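You operate a simulated robot arm through the tools that you are given. There is no shell and no other tool.

Carry out the task below with a simulated robot arm. There is one attempt and no reset: what you move stays moved.

JOB
Click the rebound until the display meets the test card within 5 lb.
Fine: match the card's rebound figure at the card's speed; finish with the crank at the bottom and the power off.

The check looks at the end state, three seconds after you hand in, the way a careful person would. Anything else that was tipped, shoved, dropped, spilled or broken makes it a failure.

ROBOT AND FRAMES
A 7-joint arm with a two-finger parallel gripper, fixed in place. Base frame: the origin is at the foot of the arm, x ahead of it, y to its left, z up. Lengths are in m, angles in degrees, forces in N, time in s.
Its first joint turns from -166.0 to 166.0 degrees. Payload 4.4 kg.
Tool frame: the origin (TCP) lies between the finger pads and is the grasp point; the fingertips stand 0.023 m ahead of it; z points along the fingers, y is the line along which they close. The gripper opens to 0.094 m. The fingers are 0.038 m wide and 0.01 m thick; the gripper's body (0.054 by 0.096 m) begins 0.039 m behind the TCP.
Orientation is that of the tool frame in the base frame, as [roll, pitch, yaw] about the fixed x, y, z axes, in that order (R = Rz(yaw) Ry(pitch) Rx(roll)). With the fingers straight down and closing along the base's y, the tool's x points along the base's -x, its y along +y and its z along -z.

CONTROLS
- The arm moves only by the tool drive_tool. Its argument "motion" is a list of rows, each a list of 7 numbers: the shift along the tool's x, y, z in m, then the turn, a rotation vector about the tool's x, y, z in degrees, then the opening, from 0 (shut) to 1 (fully open). In form: [[dx, dy, dz, ax, ay, az, hand], ...]. A call has 1 to 20 rows; each row shifts and turns the commanded pose from where the row before left it, along the tool's axes as they then stand. Each row takes 0.2 s and may step no farther than 0.05 m and 8.6 degrees from the row before; otherwise, or with a gripper value out of range, the whole call is refused. A pose out of reach is approached as far as the arm can. The call stops where the force on the tool passes 40 N (or 10 N more than at its start, if that is more) or the arm is blocked; 0.2 s more then pass. The fingers move at their own pace (about 0.108 m/s each) and stop on an object; they squeeze with about 23 N. The grip force told is the motor's: it shows also when the fingers shut on nothing. Time passes only in rows, and 0.2 s behind the last, so rows that do not move let the fingers close. It gives the time, the measured TCP pose, the force on the tool (base axes), the opening and the grip force at its end, in the units of the frame above (readings bear some noise), with the torque about the TCP (base axes, N m) and any sound that the robot's microphone picked up.
- Cameras (640 x 400 px; columns grow to the right, rows downward): "scene" is fixed at [0.3997, -0.6496, 1.5647]; the picture's right is [0.98, -0.19, 0.00], its down [-0.08, -0.42, -0.90] and it looks along [0.17, 0.89, -0.43] (base axes); focal length 359 px, centre (320, 200). "wrist" rides on the gripper at [0.086, 0.016, -0.074] in the tool frame; the picture's right is [-0.18, 0.98, 0.00], its down [-0.58, -0.11, -0.81] and it looks along [-0.79, -0.15, 0.59] (tool axes); focal length 243 px, centre (320, 200). There is no depth. A picture from a camera that has moved, and an enlarged one, comes with that camera's place and axes in the base frame and with its lens.
- get_image(camera): a new picture of that camera. It takes no simulated time.
- zoom(camera, box): a new picture of the part [left, top, right, bottom] of that camera's present view, enlarged. It takes no simulated time.
- close_job(): hands the job in; it is judged then, once.

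Places have to be worked out from the pictures, the camera data and where the tool is seen. Open the gripper and draw the arm clear of the work before you hand the job in, unless the task says otherwise.

The tools are called after ">>>" as a command line: name --pt "numbers of a row" for each row, then --argument value for the rest, lists and objects as JSON in quotes. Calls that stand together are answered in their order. drive_tool: Moves the arm, as the interface text tells. Its arguments: {"type":"object","properties":{"motion":{"type":"array","items":{"type":"array","items":{"type":"number"}}}},"required":["motion"]} The other tools are called the same way: get_image (camera) takes a picture; zoom (camera, box) takes an enlarged picture of a part of a camera's view; close_job () hands the job in.

At the start:

```text
time: 0.0
eef_pos: [0.5907, 0.2127, 1.3388]
ee_rot: [-180.0, 0.1, 180.0]
wrist_force: [0.7, -0.2, -0.2]
ft_torque: [-0.02, -0.02, 0.01]
gripper_width: 0.0939
gripper_force: 0.0
```

scene: 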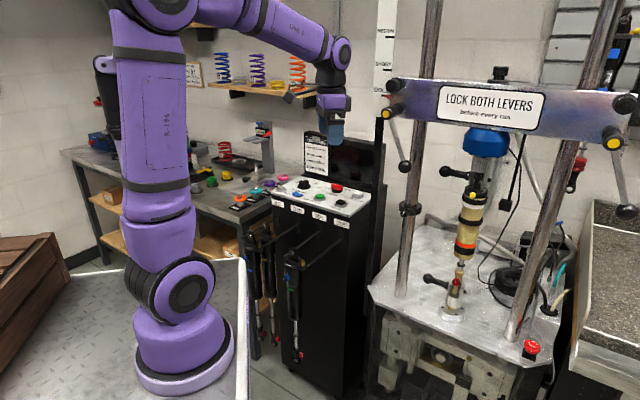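
wrist: 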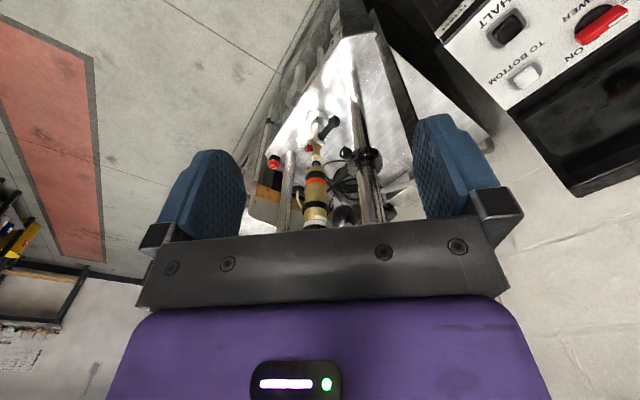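

I start by looking closely at the scene to understand the dyno, the control panel, and the test card.

>>> zoom --camera "scene" --box '[260, 120, 390, 220]'

>>> zoom --camera "scene" --box '[360, 60, 640, 235]'

>>> zoom --camera "scene" --box '[360, 190, 600, 340]'

>>> zoom --camera "wrist" --box '[400, 0, 640, 150]'

```text
4.00 times, centred on (325, 170) of scene
camera zoom: at [0.3997, -0.6496, 1.5647], right [0.98, -0.19, 0.0], down [-0.08, -0.42, -0.9], along [0.17, 0.89, -0.43], focal length 1434 px, centre (300, 320)
```

zoom: 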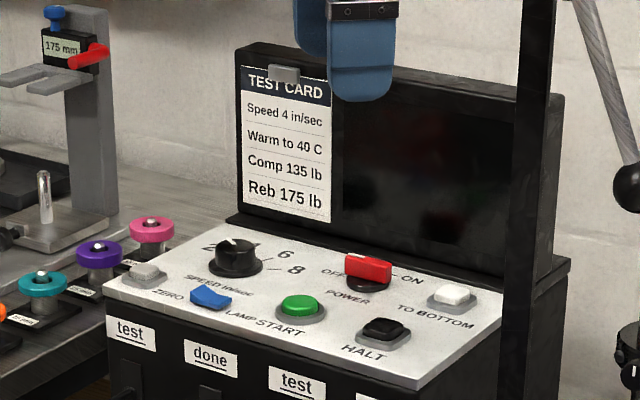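

```text
2.29 times, centred on (500, 148) of scene
camera zoom: at [0.3997, -0.6496, 1.5647], right [0.98, -0.19, 0.0], down [-0.08, -0.42, -0.9], along [0.17, 0.89, -0.43], focal length 820 px, centre (-91, 320)
```

zoom: 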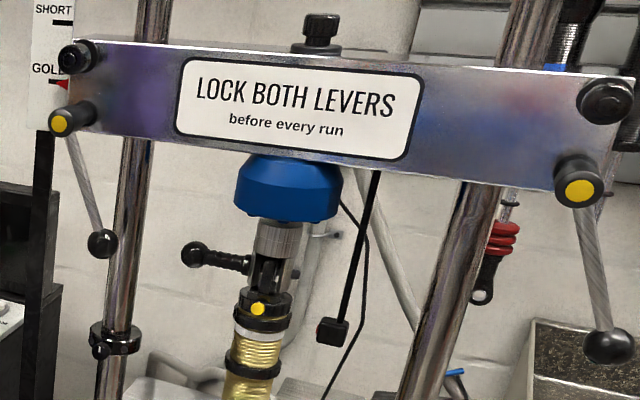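

```text
2.67 times, centred on (480, 265) of scene
camera zoom: at [0.3997, -0.6496, 1.5647], right [0.98, -0.19, 0.0], down [-0.08, -0.42, -0.9], along [0.17, 0.89, -0.43], focal length 956 px, centre (-107, 27)
```

zoom: 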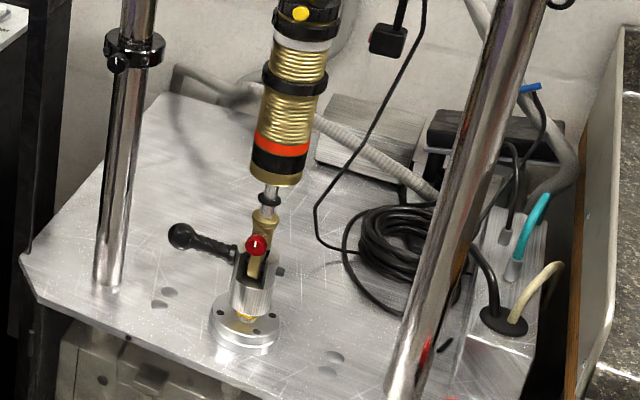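

```text
2.67 times, centred on (520, 75) of wrist
camera zoom: at [0.5038, 0.2284, 1.414], right [0.18, 0.98, 0.0], down [0.58, -0.11, 0.81], along [0.79, -0.15, -0.59], focal length 647 px, centre (-213, 533)
```

zoom: 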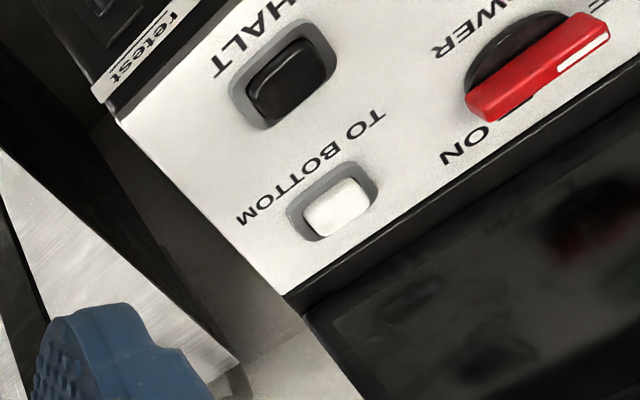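

The panel has ZERO, SPEED dial, LAMP, START, POWER, HALT and TO BOTTOM; the card says 4 in/sec, warm to 40 C, Comp 135, Reb 175. I zoom more on each piece.

>>> zoom --camera "scene" --box '[268, 170, 348, 220]'

>>> zoom --camera "scene" --box '[430, 130, 510, 180]'

>>> zoom --camera "scene" --box '[410, 260, 490, 325]'

>>> zoom --camera "scene" --box '[370, 60, 450, 180]'

>>> zoom --camera "scene" --box '[560, 80, 640, 230]'

>>> zoom --camera "scene" --box '[240, 200, 370, 370]'

>>> zoom --camera "scene" --box '[360, 0, 440, 120]'

>>> zoom --camera "scene" --box '[380, 300, 580, 400]'

>>> zoom --camera "scene" --box '[180, 40, 330, 140]'

```text
8.00 times, centred on (308, 195) of scene
camera zoom: at [0.3997, -0.6496, 1.5647], right [0.98, -0.19, 0.0], down [-0.08, -0.42, -0.9], along [0.17, 0.89, -0.43], focal length 2869 px, centre (416, 240)
```

zoom: 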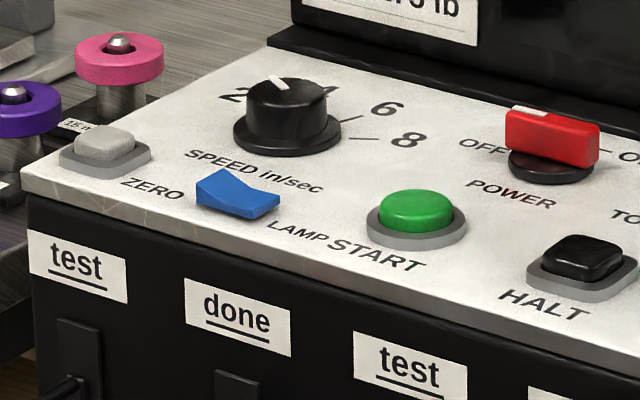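

```text
8.00 times, centred on (470, 155) of scene
camera zoom: at [0.3997, -0.6496, 1.5647], right [0.98, -0.19, 0.0], down [-0.08, -0.42, -0.9], along [0.17, 0.89, -0.43], focal length 2869 px, centre (-880, 560)
```

zoom: 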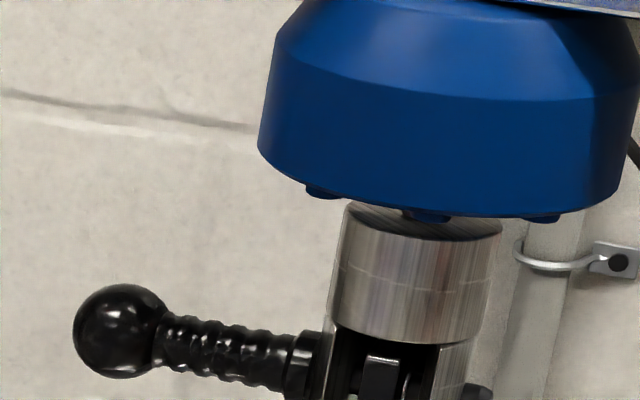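

```text
6.15 times, centred on (450, 292) of scene
camera zoom: at [0.3997, -0.6496, 1.5647], right [0.98, -0.19, 0.0], down [-0.08, -0.42, -0.9], along [0.17, 0.89, -0.43], focal length 2207 px, centre (-480, -369)
```

zoom: 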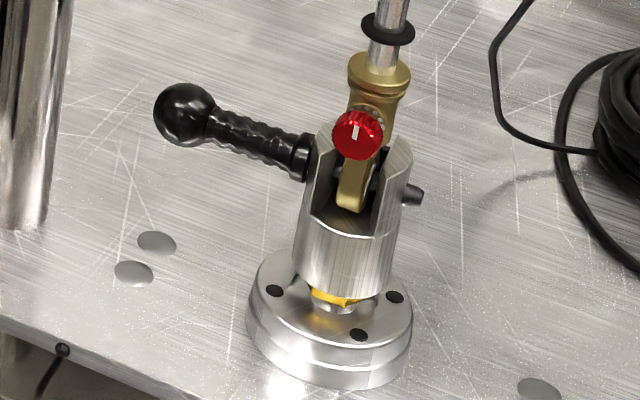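

```text
3.33 times, centred on (410, 120) of scene
camera zoom: at [0.3997, -0.6496, 1.5647], right [0.98, -0.19, 0.0], down [-0.08, -0.42, -0.9], along [0.17, 0.89, -0.43], focal length 1195 px, centre (20, 467)
```

zoom: 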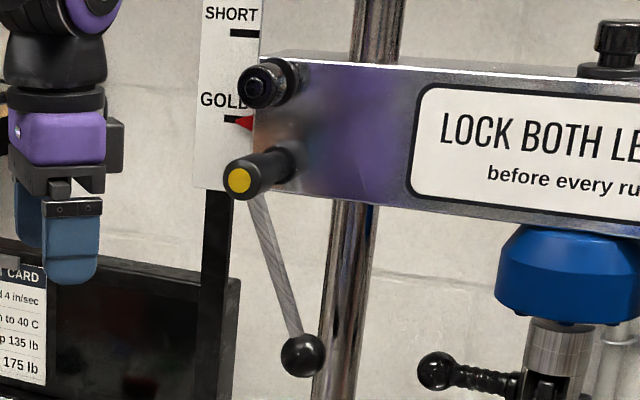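

```text
2.67 times, centred on (600, 155) of scene
camera zoom: at [0.3997, -0.6496, 1.5647], right [0.98, -0.19, 0.0], down [-0.08, -0.42, -0.9], along [0.17, 0.89, -0.43], focal length 956 px, centre (-427, 320)
```

zoom: 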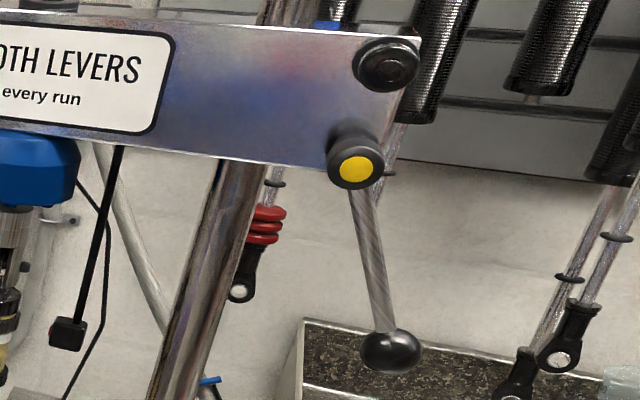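

```text
2.35 times, centred on (305, 285) of scene
camera zoom: at [0.3997, -0.6496, 1.5647], right [0.98, -0.19, 0.0], down [-0.08, -0.42, -0.9], along [0.17, 0.89, -0.43], focal length 844 px, centre (355, 0)
```

zoom: 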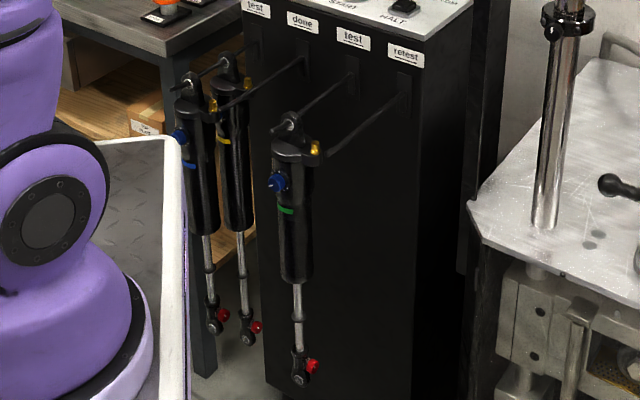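

```text
3.33 times, centred on (400, 60) of scene
camera zoom: at [0.3997, -0.6496, 1.5647], right [0.98, -0.19, 0.0], down [-0.08, -0.42, -0.9], along [0.17, 0.89, -0.43], focal length 1195 px, centre (53, 667)
```

zoom: 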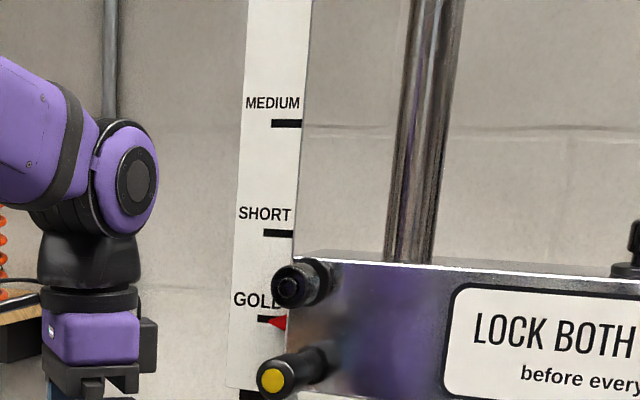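

```text
3.20 times, centred on (480, 350) of scene
camera zoom: at [0.3997, -0.6496, 1.5647], right [0.98, -0.19, 0.0], down [-0.08, -0.42, -0.9], along [0.17, 0.89, -0.43], focal length 1148 px, centre (-192, -280)
```

zoom: 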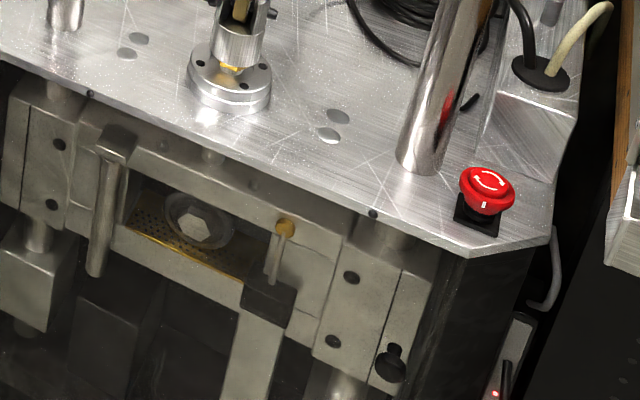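

```text
4.00 times, centred on (255, 90) of scene
camera zoom: at [0.3997, -0.6496, 1.5647], right [0.98, -0.19, 0.0], down [-0.08, -0.42, -0.9], along [0.17, 0.89, -0.43], focal length 1434 px, centre (580, 640)
```

zoom: 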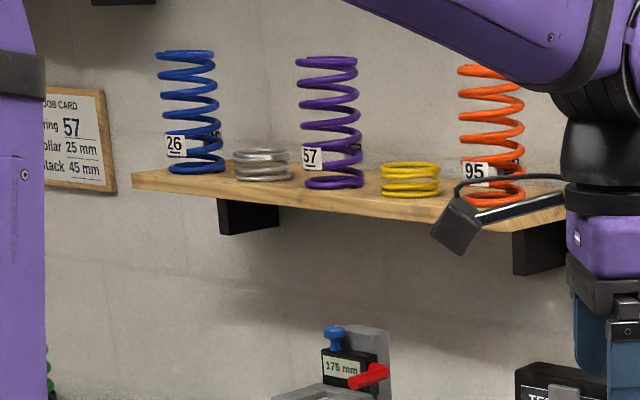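

The red rebound knob triangulates to about (0.96, 0.12, 0.89) and the console's TO BOTTOM button to about (0.78, 0.54, 1.0). I look at the wrist view of the dyno in more detail.

>>> zoom --camera "wrist" --box '[240, 80, 400, 230]'

>>> zoom --camera "wrist" --box '[280, 110, 360, 170]'

>>> zoom --camera "scene" --box '[60, 40, 260, 215]'

>>> zoom --camera "scene" --box '[500, 180, 600, 260]'

>>> zoom --camera "scene" --box '[505, 325, 565, 365]'

>>> zoom --camera "scene" --box '[430, 170, 500, 270]'

```text
2.67 times, centred on (320, 155) of wrist
camera zoom: at [0.5038, 0.2284, 1.414], right [0.18, 0.98, 0.0], down [0.58, -0.11, 0.81], along [0.79, -0.15, -0.59], focal length 647 px, centre (320, 320)
```

zoom: 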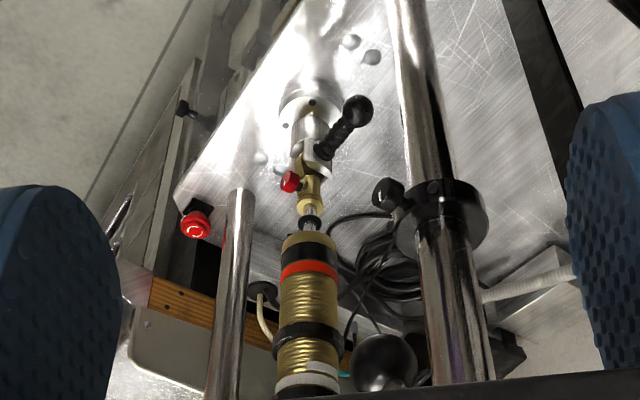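

```text
6.67 times, centred on (320, 140) of wrist
camera zoom: at [0.5038, 0.2284, 1.414], right [0.18, 0.98, 0.0], down [0.58, -0.11, 0.81], along [0.79, -0.15, -0.59], focal length 1618 px, centre (320, 600)
```

zoom: 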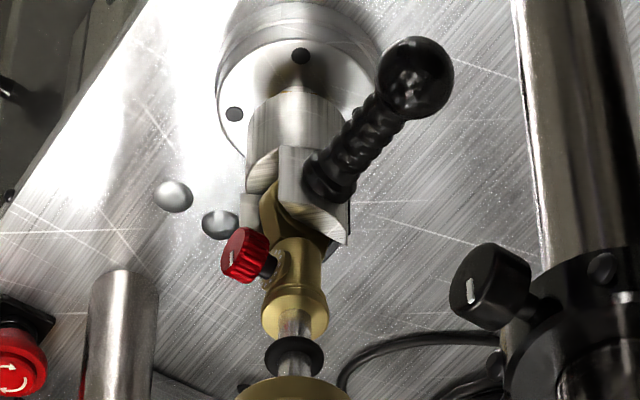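

```text
2.29 times, centred on (160, 128) of scene
camera zoom: at [0.3997, -0.6496, 1.5647], right [0.98, -0.19, 0.0], down [-0.08, -0.42, -0.9], along [0.17, 0.89, -0.43], focal length 820 px, centre (686, 366)
```

zoom: 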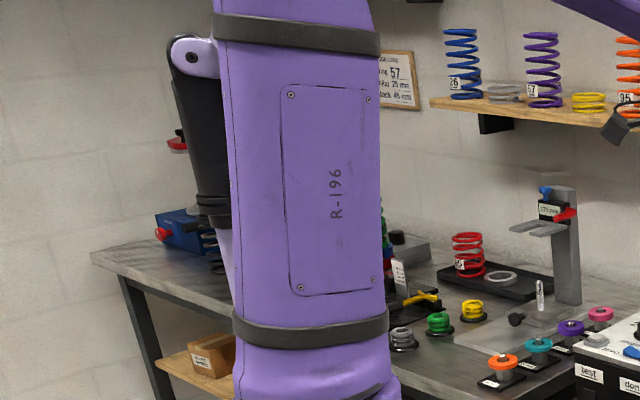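

```text
5.00 times, centred on (550, 220) of scene
camera zoom: at [0.3997, -0.6496, 1.5647], right [0.98, -0.19, 0.0], down [-0.08, -0.42, -0.9], along [0.17, 0.89, -0.43], focal length 1793 px, centre (-830, 100)
```

zoom: 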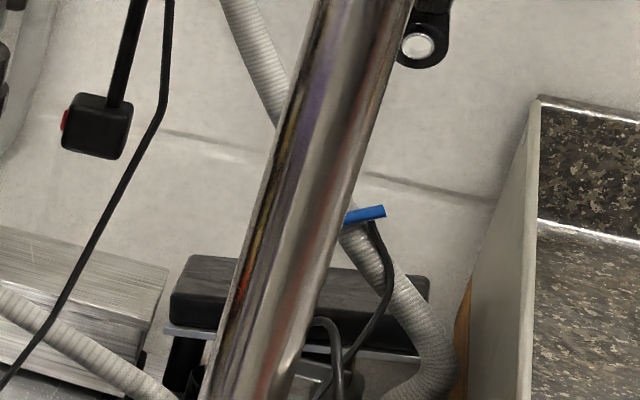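

```text
10.00 times, centred on (535, 345) of scene
camera zoom: at [0.3997, -0.6496, 1.5647], right [0.98, -0.19, 0.0], down [-0.08, -0.42, -0.9], along [0.17, 0.89, -0.43], focal length 3586 px, centre (-1830, -1250)
```

zoom: 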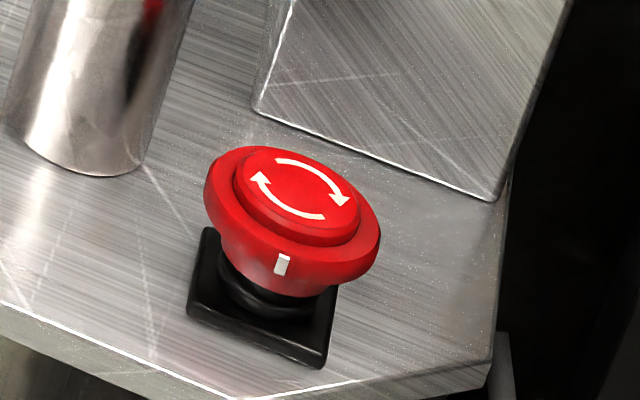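

```text
4.00 times, centred on (465, 220) of scene
camera zoom: at [0.3997, -0.6496, 1.5647], right [0.98, -0.19, 0.0], down [-0.08, -0.42, -0.9], along [0.17, 0.89, -0.43], focal length 1434 px, centre (-260, 120)
```

zoom: 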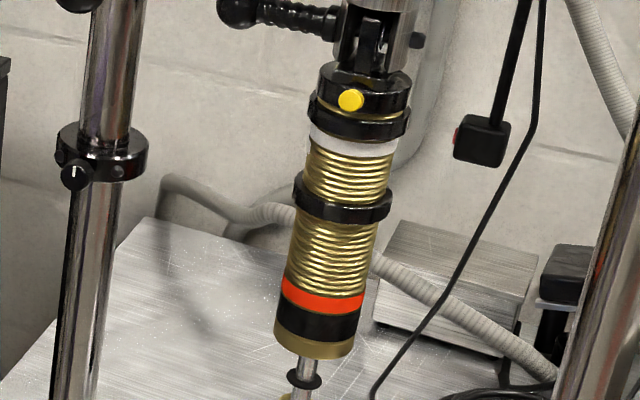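

Everything triangulates consistently. I move the gripper over towards the console at height and turn it about 42° so the wrist camera faces the panel.

>>> drive_tool --pt "0.005 0.041 0.01 0 0 0 1" --pt "0.005 0.041 0.01 0 0 0 1" --pt "0.005 0.041 0.01 0 0 0 1" --pt "0.005 0.041 0.01 0 0 0 1" --pt "0.005 0.041 0.01 0 0 0 1" --pt "0.005 0.041 0.01 0 0 0 1" --pt "0 0 0 0 0 -8.4 1" --pt "0 0 0 0 0 -8.4 1" --pt "0 0 0 0 0 -8.4 1" --pt "0 0 0 0 0 -8.4 1" --pt "0 0 0 0 0 -8.4 1"

>>> get_image --camera "wrist"

>>> get_image --camera "scene"

```text
time: 2.4
eef_pos: [0.5605, 0.4599, 1.2794]
ee_rot: [-180.0, 0.0, -137.8]
wrist_force: [1.2, -0.4, -0.2]
ft_torque: [-0.01, -0.02, -0.01]
gripper_width: 0.094
gripper_force: 0.1
```

```text
taken
camera wrist: at [0.4856, 0.4121, 1.3547], right [-0.52, 0.85, 0.0], down [0.5, 0.31, 0.81], along [0.69, 0.42, -0.59], focal length 243 px, centre (320, 200)
```

wrist: 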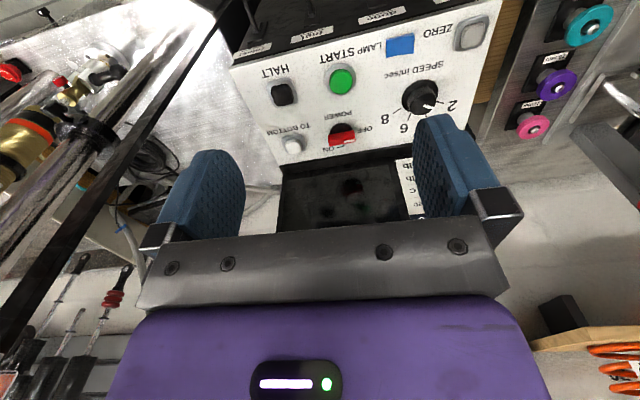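

```text
taken
```

scene: 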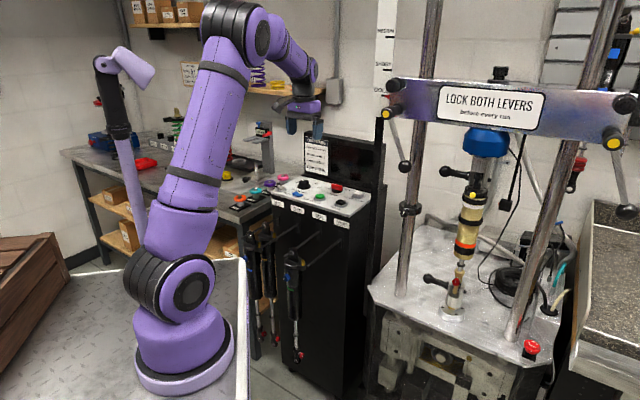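

Good view of the whole panel. I zoom on the panel to read the dial position and switch shapes.

>>> zoom --camera "wrist" --box '[370, 0, 500, 130]'

>>> zoom --camera "wrist" --box '[240, 50, 380, 170]'

>>> zoom --camera "scene" --box '[268, 170, 348, 220]'

>>> zoom --camera "scene" --box '[295, 125, 395, 195]'

```text
3.08 times, centred on (435, 65) of wrist
camera zoom: at [0.4856, 0.4121, 1.3547], right [-0.52, 0.85, 0.0], down [0.5, 0.31, 0.81], along [0.69, 0.42, -0.59], focal length 746 px, centre (-34, 615)
```

zoom: 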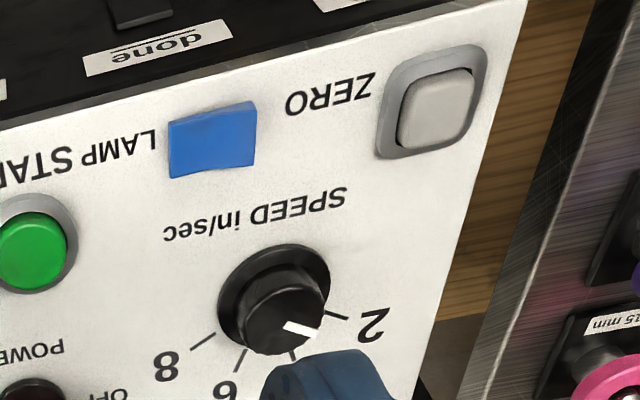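

```text
3.33 times, centred on (310, 110) of wrist
camera zoom: at [0.4856, 0.4121, 1.3547], right [-0.52, 0.85, 0.0], down [0.5, 0.31, 0.81], along [0.69, 0.42, -0.59], focal length 809 px, centre (353, 500)
```

zoom: 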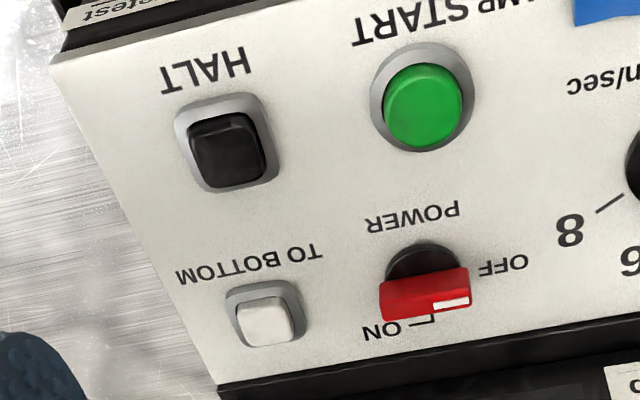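

```text
8.00 times, centred on (308, 195) of scene
camera zoom: at [0.3997, -0.6496, 1.5647], right [0.98, -0.19, 0.0], down [-0.08, -0.42, -0.9], along [0.17, 0.89, -0.43], focal length 2869 px, centre (416, 240)
```

zoom: 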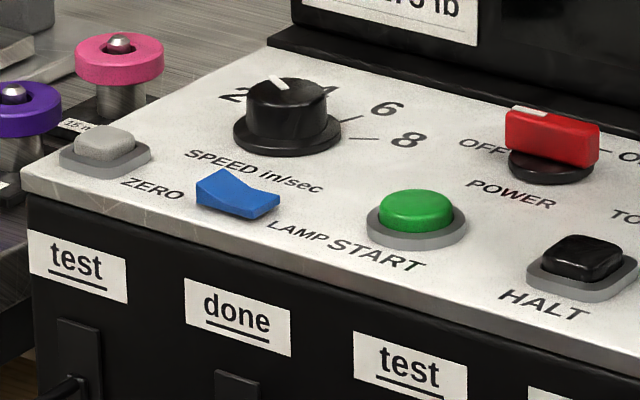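

```text
5.71 times, centred on (345, 160) of scene
camera zoom: at [0.3997, -0.6496, 1.5647], right [0.98, -0.19, 0.0], down [-0.08, -0.42, -0.9], along [0.17, 0.89, -0.43], focal length 2049 px, centre (177, 429)
```

zoom: 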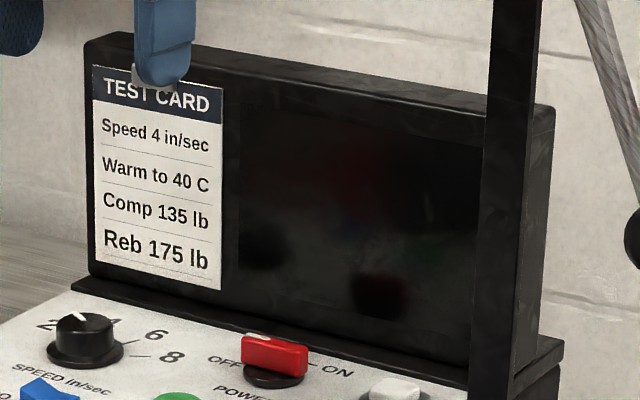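

The POWER knob's white end points to OFF, and the SPEED pointer sits between 2 and 4. I go lower and closer to see the ticks for ON and 4.

>>> drive_tool --pt "-0.029 0.0023 0.025 0 0 0 1" --pt "-0.029 0.0023 0.025 0 0 0 1" --pt "-0.029 0.0023 0.025 0 0 0 1" --pt "-0.029 0.0023 0.025 0 0 0 1"

>>> get_image --camera "wrist"

>>> zoom --camera "wrist" --box '[250, 0, 410, 110]'

>>> zoom --camera "wrist" --box '[400, 0, 560, 110]'

```text
time: 3.4
eef_pos: [0.6399, 0.5426, 1.1786]
ee_rot: [-180.0, 0.2, -137.9]
wrist_force: [-0.2, -0.5, 0.2]
ft_torque: [0.04, -0.03, -0.01]
gripper_width: 0.094
gripper_force: 0.1
```

```text
taken
camera wrist: at [0.5641, 0.495, 1.2529], right [-0.52, 0.85, 0.0], down [0.5, 0.31, 0.81], along [0.69, 0.42, -0.59], focal length 243 px, centre (320, 200)
```

wrist: 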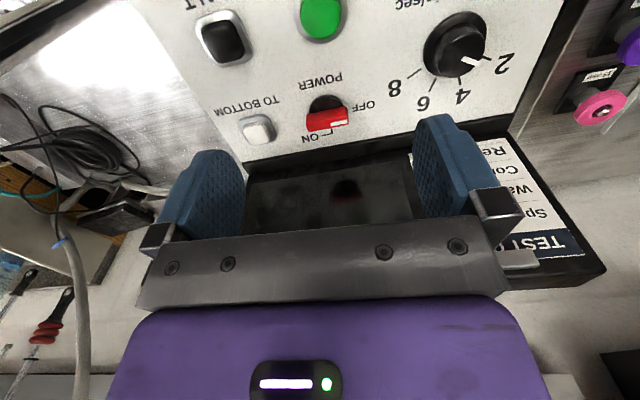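

```text
3.64 times, centred on (330, 55) of wrist
camera zoom: at [0.5641, 0.495, 1.2529], right [-0.52, 0.85, 0.0], down [0.5, 0.31, 0.81], along [0.69, 0.42, -0.59], focal length 882 px, centre (284, 727)
```

zoom: 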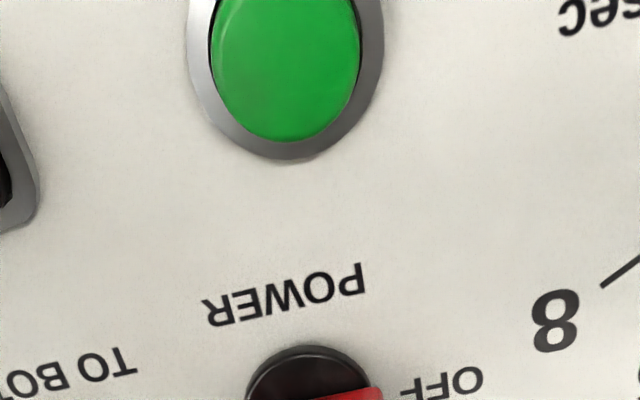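

```text
3.64 times, centred on (480, 55) of wrist
camera zoom: at [0.5641, 0.495, 1.2529], right [-0.52, 0.85, 0.0], down [0.5, 0.31, 0.81], along [0.69, 0.42, -0.59], focal length 882 px, centre (-262, 727)
```

zoom: 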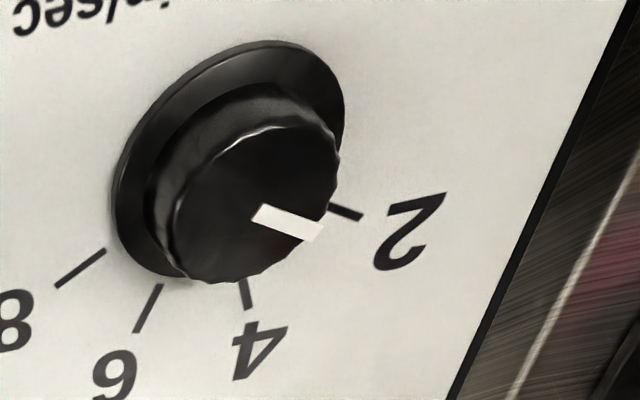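

The SPEED pointer is at 2; it must go clockwise to 4. Now a closer look at the POWER switch and the display.

>>> zoom --camera "wrist" --box '[230, 70, 410, 170]'

>>> zoom --camera "wrist" --box '[295, 85, 365, 150]'

>>> zoom --camera "scene" --box '[310, 170, 360, 205]'

```text
3.56 times, centred on (320, 120) of wrist
camera zoom: at [0.5641, 0.495, 1.2529], right [-0.52, 0.85, 0.0], down [0.5, 0.31, 0.81], along [0.69, 0.42, -0.59], focal length 863 px, centre (320, 484)
```

zoom: 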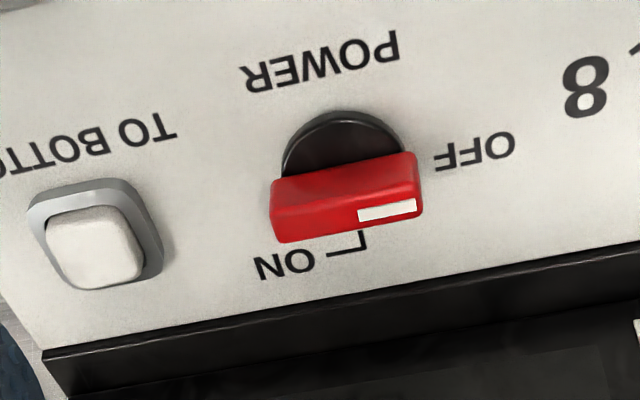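

```text
6.15 times, centred on (330, 118) of wrist
camera zoom: at [0.5641, 0.495, 1.2529], right [-0.52, 0.85, 0.0], down [0.5, 0.31, 0.81], along [0.69, 0.42, -0.59], focal length 1493 px, centre (258, 708)
```

zoom: 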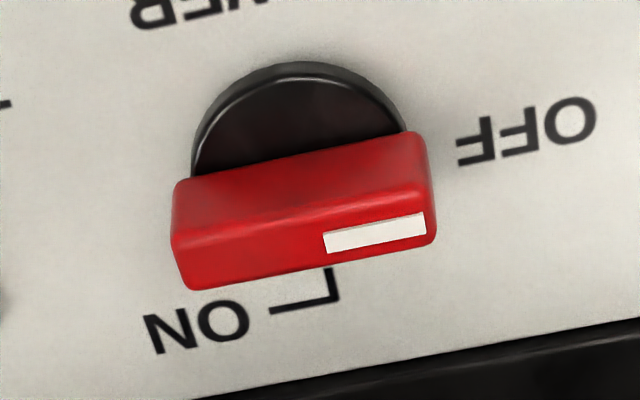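

```text
11.43 times, centred on (335, 188) of scene
camera zoom: at [0.3997, -0.6496, 1.5647], right [0.98, -0.19, 0.0], down [-0.08, -0.42, -0.9], along [0.17, 0.89, -0.43], focal length 4098 px, centre (149, 343)
```

zoom: 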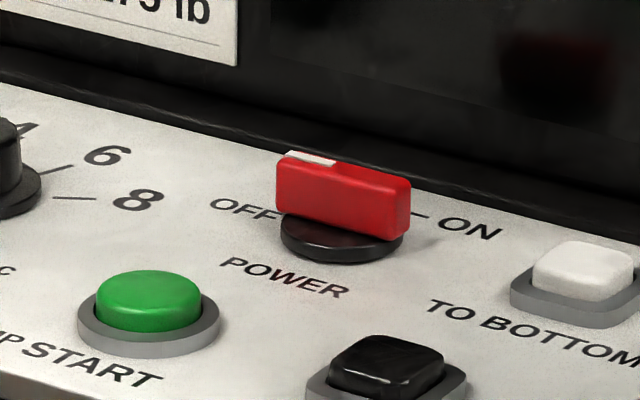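

The ON tick is at 12 o'clock, so the bar must turn 90° clockwise. I turn the hand −93° about the tool axis so the fingers will straddle the bar's thin sides, with the camera toward the panel's right.

>>> drive_tool --pt "0 0 0 0 0 -8.445 1" --pt "0 0 0 0 0 -8.445 1" --pt "0 0 0 0 0 -8.445 1" --pt "0 0 0 0 0 -8.445 1" --pt "0 0 0 0 0 -8.445 1" --pt "0 0 0 0 0 -8.445 1" --pt "0 0 0 0 0 -8.445 1" --pt "0 0 0 0 0 -8.445 1" --pt "0 0 0 0 0 -8.445 1" --pt "0 0 0 0 0 -8.445 1" --pt "0 0 0 0 0 -8.445 1" --pt "0 0 0 0 0 0 0.5"

>>> get_image --camera "wrist"

>>> get_image --camera "scene"

```text
time: 6.0
eef_pos: [0.6395, 0.5442, 1.178]
ee_rot: [180.0, 0.0, -44.8]
wrist_force: [-1.0, -0.4, -0.5]
ft_torque: [-0.01, 0.01, -0.01]
gripper_width: 0.0468
gripper_force: 0.0
```

```text
taken
camera wrist: at [0.6897, 0.4702, 1.2533], right [-0.82, -0.57, 0.0], down [-0.33, 0.49, 0.81], along [-0.46, 0.66, -0.59], focal length 243 px, centre (320, 200)
```

wrist: 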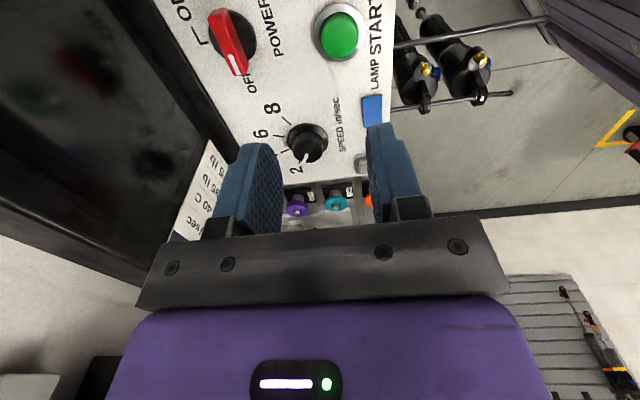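

```text
taken
```

scene: 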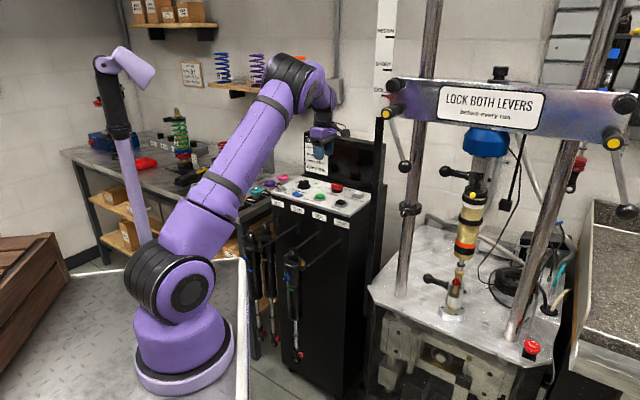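

Rotation worked (tool y now lies along the panel's depth). I zoom to refine the bar's position before descending.

>>> zoom --camera "wrist" --box '[160, 0, 320, 100]'

>>> zoom --camera "wrist" --box '[240, 90, 360, 180]'

>>> zoom --camera "scene" --box '[290, 80, 390, 200]'

```text
4.00 times, centred on (240, 50) of wrist
camera zoom: at [0.6897, 0.4702, 1.2533], right [-0.82, -0.57, 0.0], down [-0.33, 0.49, 0.81], along [-0.46, 0.66, -0.59], focal length 970 px, centre (640, 800)
```

zoom: 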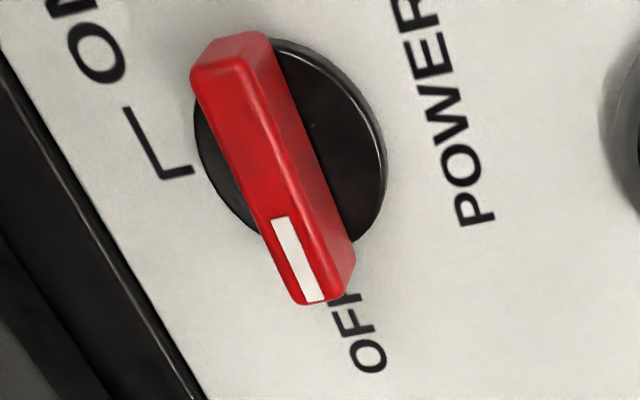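

```text
4.44 times, centred on (300, 135) of wrist
camera zoom: at [0.6897, 0.4702, 1.2533], right [-0.82, -0.57, 0.0], down [-0.33, 0.49, 0.81], along [-0.46, 0.66, -0.59], focal length 1078 px, centre (409, 489)
```

zoom: 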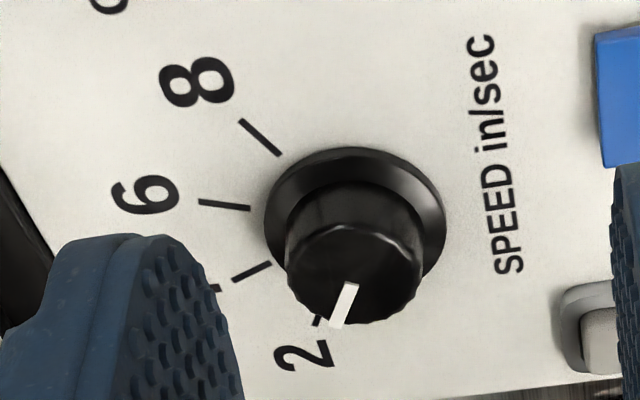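

```text
3.33 times, centred on (340, 140) of scene
camera zoom: at [0.3997, -0.6496, 1.5647], right [0.98, -0.19, 0.0], down [-0.08, -0.42, -0.9], along [0.17, 0.89, -0.43], focal length 1195 px, centre (253, 400)
```

zoom: 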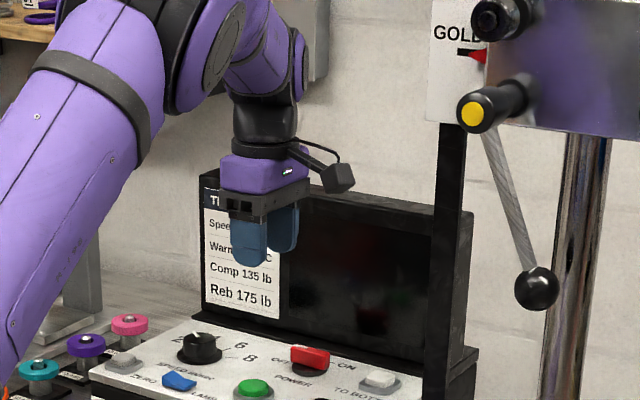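

Combining views, the bar's top centre is at about (0.705, 0.593, 1.019), disc top near 0.9925. I move over it and come down to just above the bar to check alignment.

>>> drive_tool --pt "0.006 -0.0404 0 0 0 0 0.5" --pt "0.006 -0.0404 0 0 0 0 0.5" --pt "0 0 0.04 0 0 0 0.5" --pt "0 0 0.04 0 0 0 0.5" --pt "0 0 0.03 0 0 0 0.5"

>>> get_image --camera "wrist"

>>> zoom --camera "scene" --box '[280, 110, 400, 210]'

```text
time: 7.2
eef_pos: [0.7052, 0.5915, 1.0694]
ee_rot: [-179.9, 0.0, -44.9]
wrist_force: [-0.4, 0.0, 0.0]
ft_torque: [0.0, 0.0, 0.05]
gripper_width: 0.0473
gripper_force: 0.1
```

```text
taken
camera wrist: at [0.754, 0.519, 1.1441], right [-0.83, -0.56, 0.0], down [-0.33, 0.49, 0.81], along [-0.45, 0.67, -0.59], focal length 243 px, centre (320, 200)
```

wrist: 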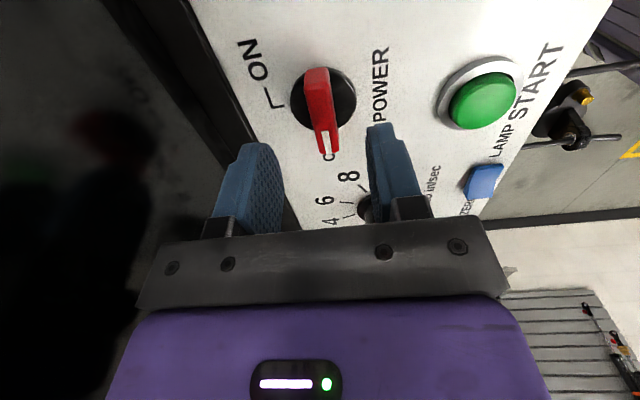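

```text
4.00 times, centred on (340, 160) of scene
camera zoom: at [0.3997, -0.6496, 1.5647], right [0.98, -0.19, 0.0], down [-0.08, -0.42, -0.9], along [0.17, 0.89, -0.43], focal length 1434 px, centre (240, 360)
```

zoom: 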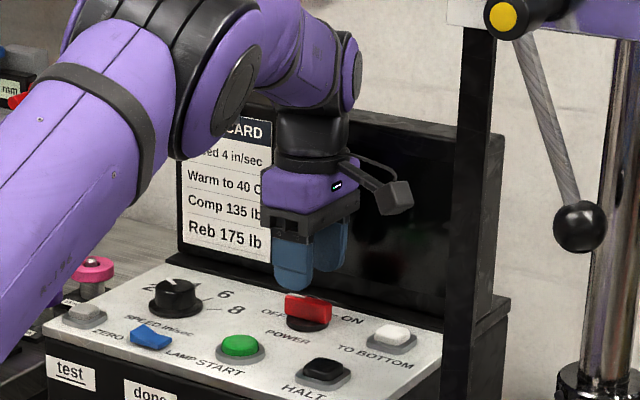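

Fingers are aligned nicely above the bar. One zoom to check centring, then I descend onto it.

>>> zoom --camera "wrist" --box '[240, 40, 410, 170]'

```text
3.08 times, centred on (325, 105) of wrist
camera zoom: at [0.754, 0.519, 1.1441], right [-0.83, -0.56, 0.0], down [-0.33, 0.49, 0.81], along [-0.45, 0.67, -0.59], focal length 746 px, centre (305, 492)
```

zoom: 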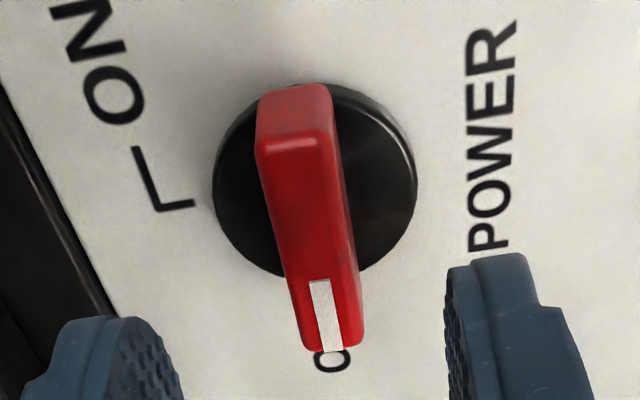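

The tool axis projects right at the bar's centre. I go down about 48 mm to straddle it and close.

>>> drive_tool --pt "0 0 0.024 0 0 0 0.5" --pt "0 0 0.024 0 0 0 0.5" --pt "0 0 0 0 0 0 0.1" --pt "0 0 0 0 0 0 0.0" --pt "0 0 0 0 0 0 0.0"

>>> get_image --camera "wrist"

```text
time: 8.4
eef_pos: [0.7014, 0.5912, 1.0248]
ee_rot: [179.9, 0.1, -45.0]
wrist_force: [-13.9, -15.4, 17.0]
ft_torque: [-0.55, 0.65, 0.0]
gripper_width: 0.0416
gripper_force: 44.9
```

```text
taken
camera wrist: at [0.7522, 0.5179, 1.0987], right [-0.83, -0.56, 0.0], down [-0.33, 0.49, 0.81], along [-0.46, 0.67, -0.59], focal length 243 px, centre (320, 200)
```

wrist: 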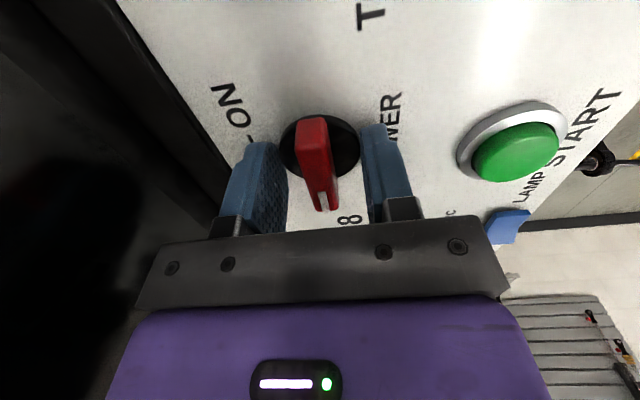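

The fingers closed on something 42 mm wide — the knob's black disc edge — so the disc is higher than I estimated. I open, raise about 12 mm, and close on the bar itself.

>>> drive_tool --pt "0 0 0 0 0 0 0.5" --pt "0 0 -0.006 0 0 0 0.5" --pt "0 0 -0.006 0 0 0 0.5"

>>> zoom --camera "wrist" --box '[220, 90, 420, 240]'

>>> zoom --camera "scene" --box '[300, 140, 370, 210]'

```text
time: 9.2
eef_pos: [0.7049, 0.5926, 1.0331]
ee_rot: [180.0, -0.1, -45.0]
wrist_force: [0.5, -0.1, -0.3]
ft_torque: [-0.04, -0.01, 0.04]
gripper_width: 0.0468
gripper_force: 0.1
```

```text
2.67 times, centred on (320, 165) of wrist
camera zoom: at [0.7549, 0.519, 1.1085], right [-0.83, -0.56, 0.0], down [-0.33, 0.49, 0.81], along [-0.46, 0.67, -0.59], focal length 647 px, centre (320, 293)
```

zoom: 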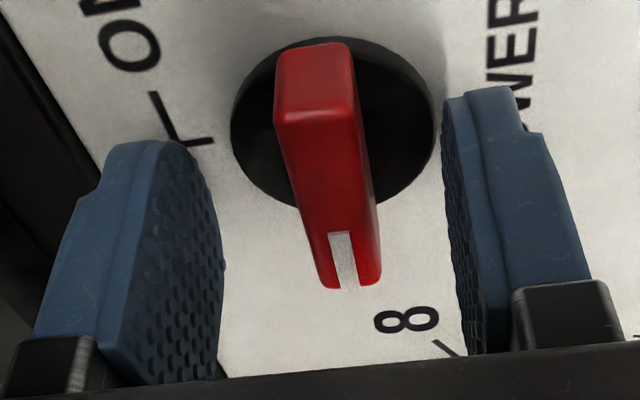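

```text
5.71 times, centred on (335, 175) of scene
camera zoom: at [0.3997, -0.6496, 1.5647], right [0.98, -0.19, 0.0], down [-0.08, -0.42, -0.9], along [0.17, 0.89, -0.43], focal length 2049 px, centre (234, 343)
```

zoom: 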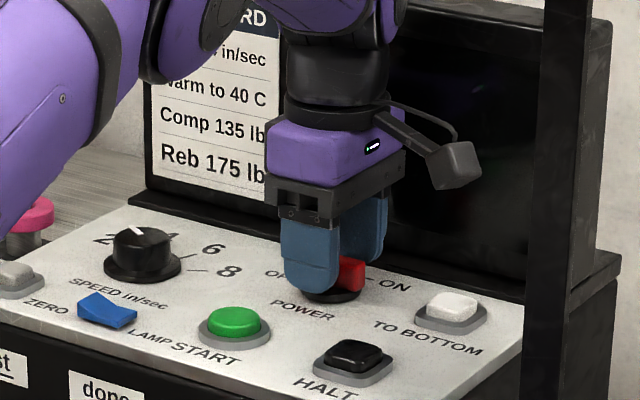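

Fingertips now clear the disc; the bar is ~2.5 mm off toward the front finger. I shift that much and close on the bar.

>>> drive_tool --pt "0 0.0025 0.001 0 0 0 0.4" --pt "0 0 0 0 0 0 0.2" --pt "0 0 0 0 0 0 0.0" --pt "0 0 0 0 0 0 0.0"

>>> zoom --camera "wrist" --box '[220, 90, 420, 240]'

```text
time: 10.2
eef_pos: [0.7038, 0.5909, 1.0346]
ee_rot: [-179.9, -0.1, -44.9]
wrist_force: [2.6, 4.2, -1.1]
ft_torque: [0.19, -0.01, 0.0]
gripper_width: 0.0136
gripper_force: 44.8
```

```text
2.67 times, centred on (320, 165) of wrist
camera zoom: at [0.7529, 0.5171, 1.1079], right [-0.83, -0.56, 0.0], down [-0.33, 0.49, 0.81], along [-0.46, 0.67, -0.59], focal length 647 px, centre (320, 293)
```

zoom: 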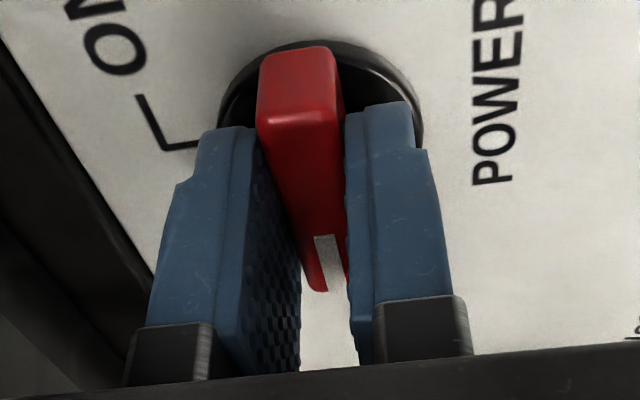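

Bar gripped at 13.6 mm. I rotate clockwise (seen from above) in steps.

>>> drive_tool --pt "0 0 0 0 0 8.2 0" --pt "0 0 0 0 0 8.2 0" --pt "0 0 0 0 0 8.2 0" --pt "0 0 0 0 0 8.2 0" --pt "0 0 0 0 0 8.2 0"

>>> get_image --camera "wrist"

```text
time: 11.4
eef_pos: [0.7041, 0.5909, 1.0326]
ee_rot: [-179.9, -0.1, -86.1]
wrist_force: [-3.2, 0.9, 10.9]
ft_torque: [-1.32, 0.03, 0.0]
gripper_width: 0.0136
gripper_force: 44.7
```

```text
taken
camera wrist: at [0.6927, 0.5023, 1.1079], right [-0.99, 0.12, 0.0], down [0.07, 0.59, 0.81], along [0.1, 0.8, -0.59], focal length 243 px, centre (320, 200)
```

wrist: 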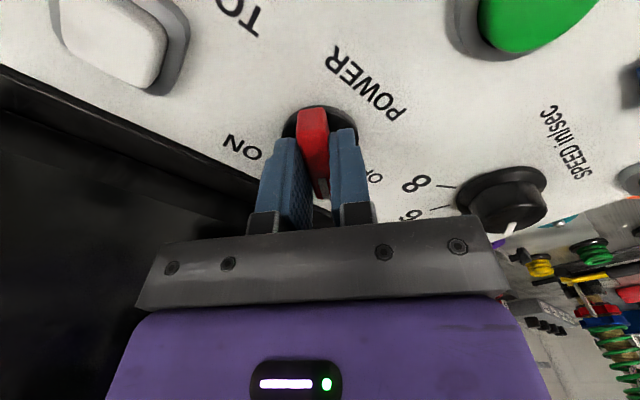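

The knob is turning with the hand (about halfway), forces moderate. I continue the remaining ~49°.

>>> drive_tool --pt "0 0 -0.001 0 0 8.2 0" --pt "0 0 0 0 0 8.2 0" --pt "0 0 0 0 0 8.2 0" --pt "0 0 0 0 0 8.2 0" --pt "0 0 0 0 0 8.2 0" --pt "0 0 0 0 0 8.0 0"

>>> get_image --camera "wrist"

>>> zoom --camera "scene" --box '[280, 110, 400, 210]'

```text
time: 12.8
eef_pos: [0.7042, 0.5915, 1.0334]
ee_rot: [180.0, -0.2, -135.1]
wrist_force: [-14.4, -6.0, -0.4]
ft_torque: [0.45, -0.28, 0.2]
gripper_width: 0.0136
gripper_force: 44.9
```

```text
taken
camera wrist: at [0.6305, 0.5403, 1.108], right [-0.56, 0.83, 0.0], down [0.49, 0.33, 0.81], along [0.67, 0.45, -0.59], focal length 243 px, centre (320, 200)
```

wrist: 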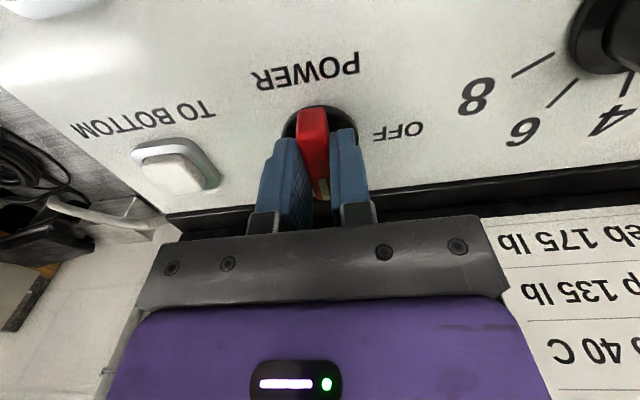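

```text
4.00 times, centred on (340, 160) of scene
camera zoom: at [0.3997, -0.6496, 1.5647], right [0.98, -0.19, 0.0], down [-0.08, -0.42, -0.9], along [0.17, 0.89, -0.43], focal length 1434 px, centre (240, 360)
```

zoom: 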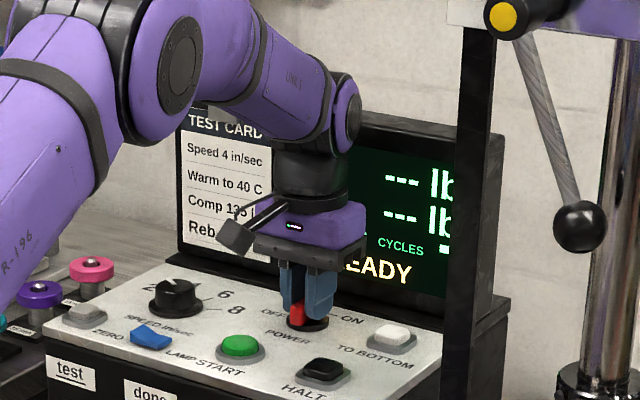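

The power is on and the display reads READY. I open the gripper and lift clear, then read the screen.

>>> drive_tool --pt "0 0 0 0 0 0 0.4" --pt "0 0 0 0 0 0 0.4" --pt "0 0 -0.04 0 0 0 0.4" --pt "0 0 -0.04 0 0 0 0.4" --pt "0 0 -0.04 0 0 0 0.4" --pt "0.04 0 -0.03 0 0 0 0.4" --pt "0.045 0 0 0 0 0 0.4" --pt "0.045 0 0 0 0 0 0.4"

>>> zoom --camera "scene" --box '[290, 120, 400, 200]'

>>> get_image --camera "wrist"

```text
time: 14.6
eef_pos: [0.6155, 0.4977, 1.1835]
ee_rot: [180.0, -0.1, -135.1]
wrist_force: [0.9, 1.5, -1.2]
ft_torque: [-0.02, 0.01, 0.01]
gripper_width: 0.0375
gripper_force: 0.0
```

```text
5.00 times, centred on (345, 160) of scene
camera zoom: at [0.3997, -0.6496, 1.5647], right [0.98, -0.19, 0.0], down [-0.08, -0.42, -0.9], along [0.17, 0.89, -0.43], focal length 1793 px, centre (195, 400)
```

zoom: 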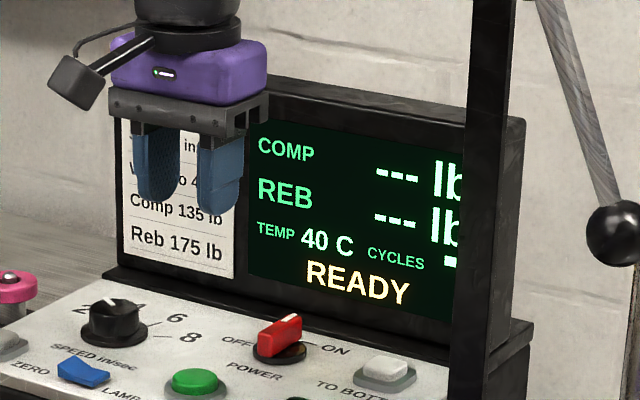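

```text
taken
camera wrist: at [0.5412, 0.447, 1.2571], right [-0.56, 0.83, 0.0], down [0.49, 0.33, 0.81], along [0.67, 0.46, -0.59], focal length 243 px, centre (320, 200)
```

wrist: 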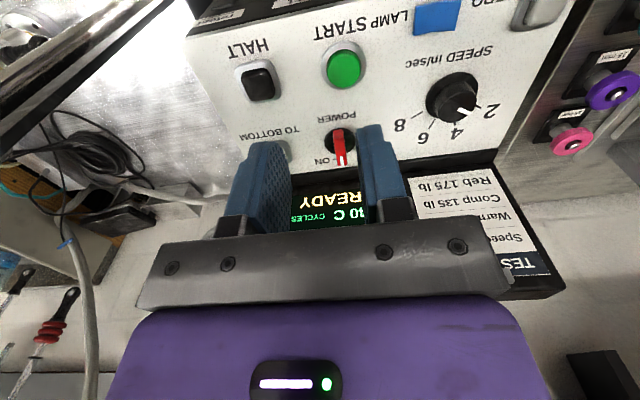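

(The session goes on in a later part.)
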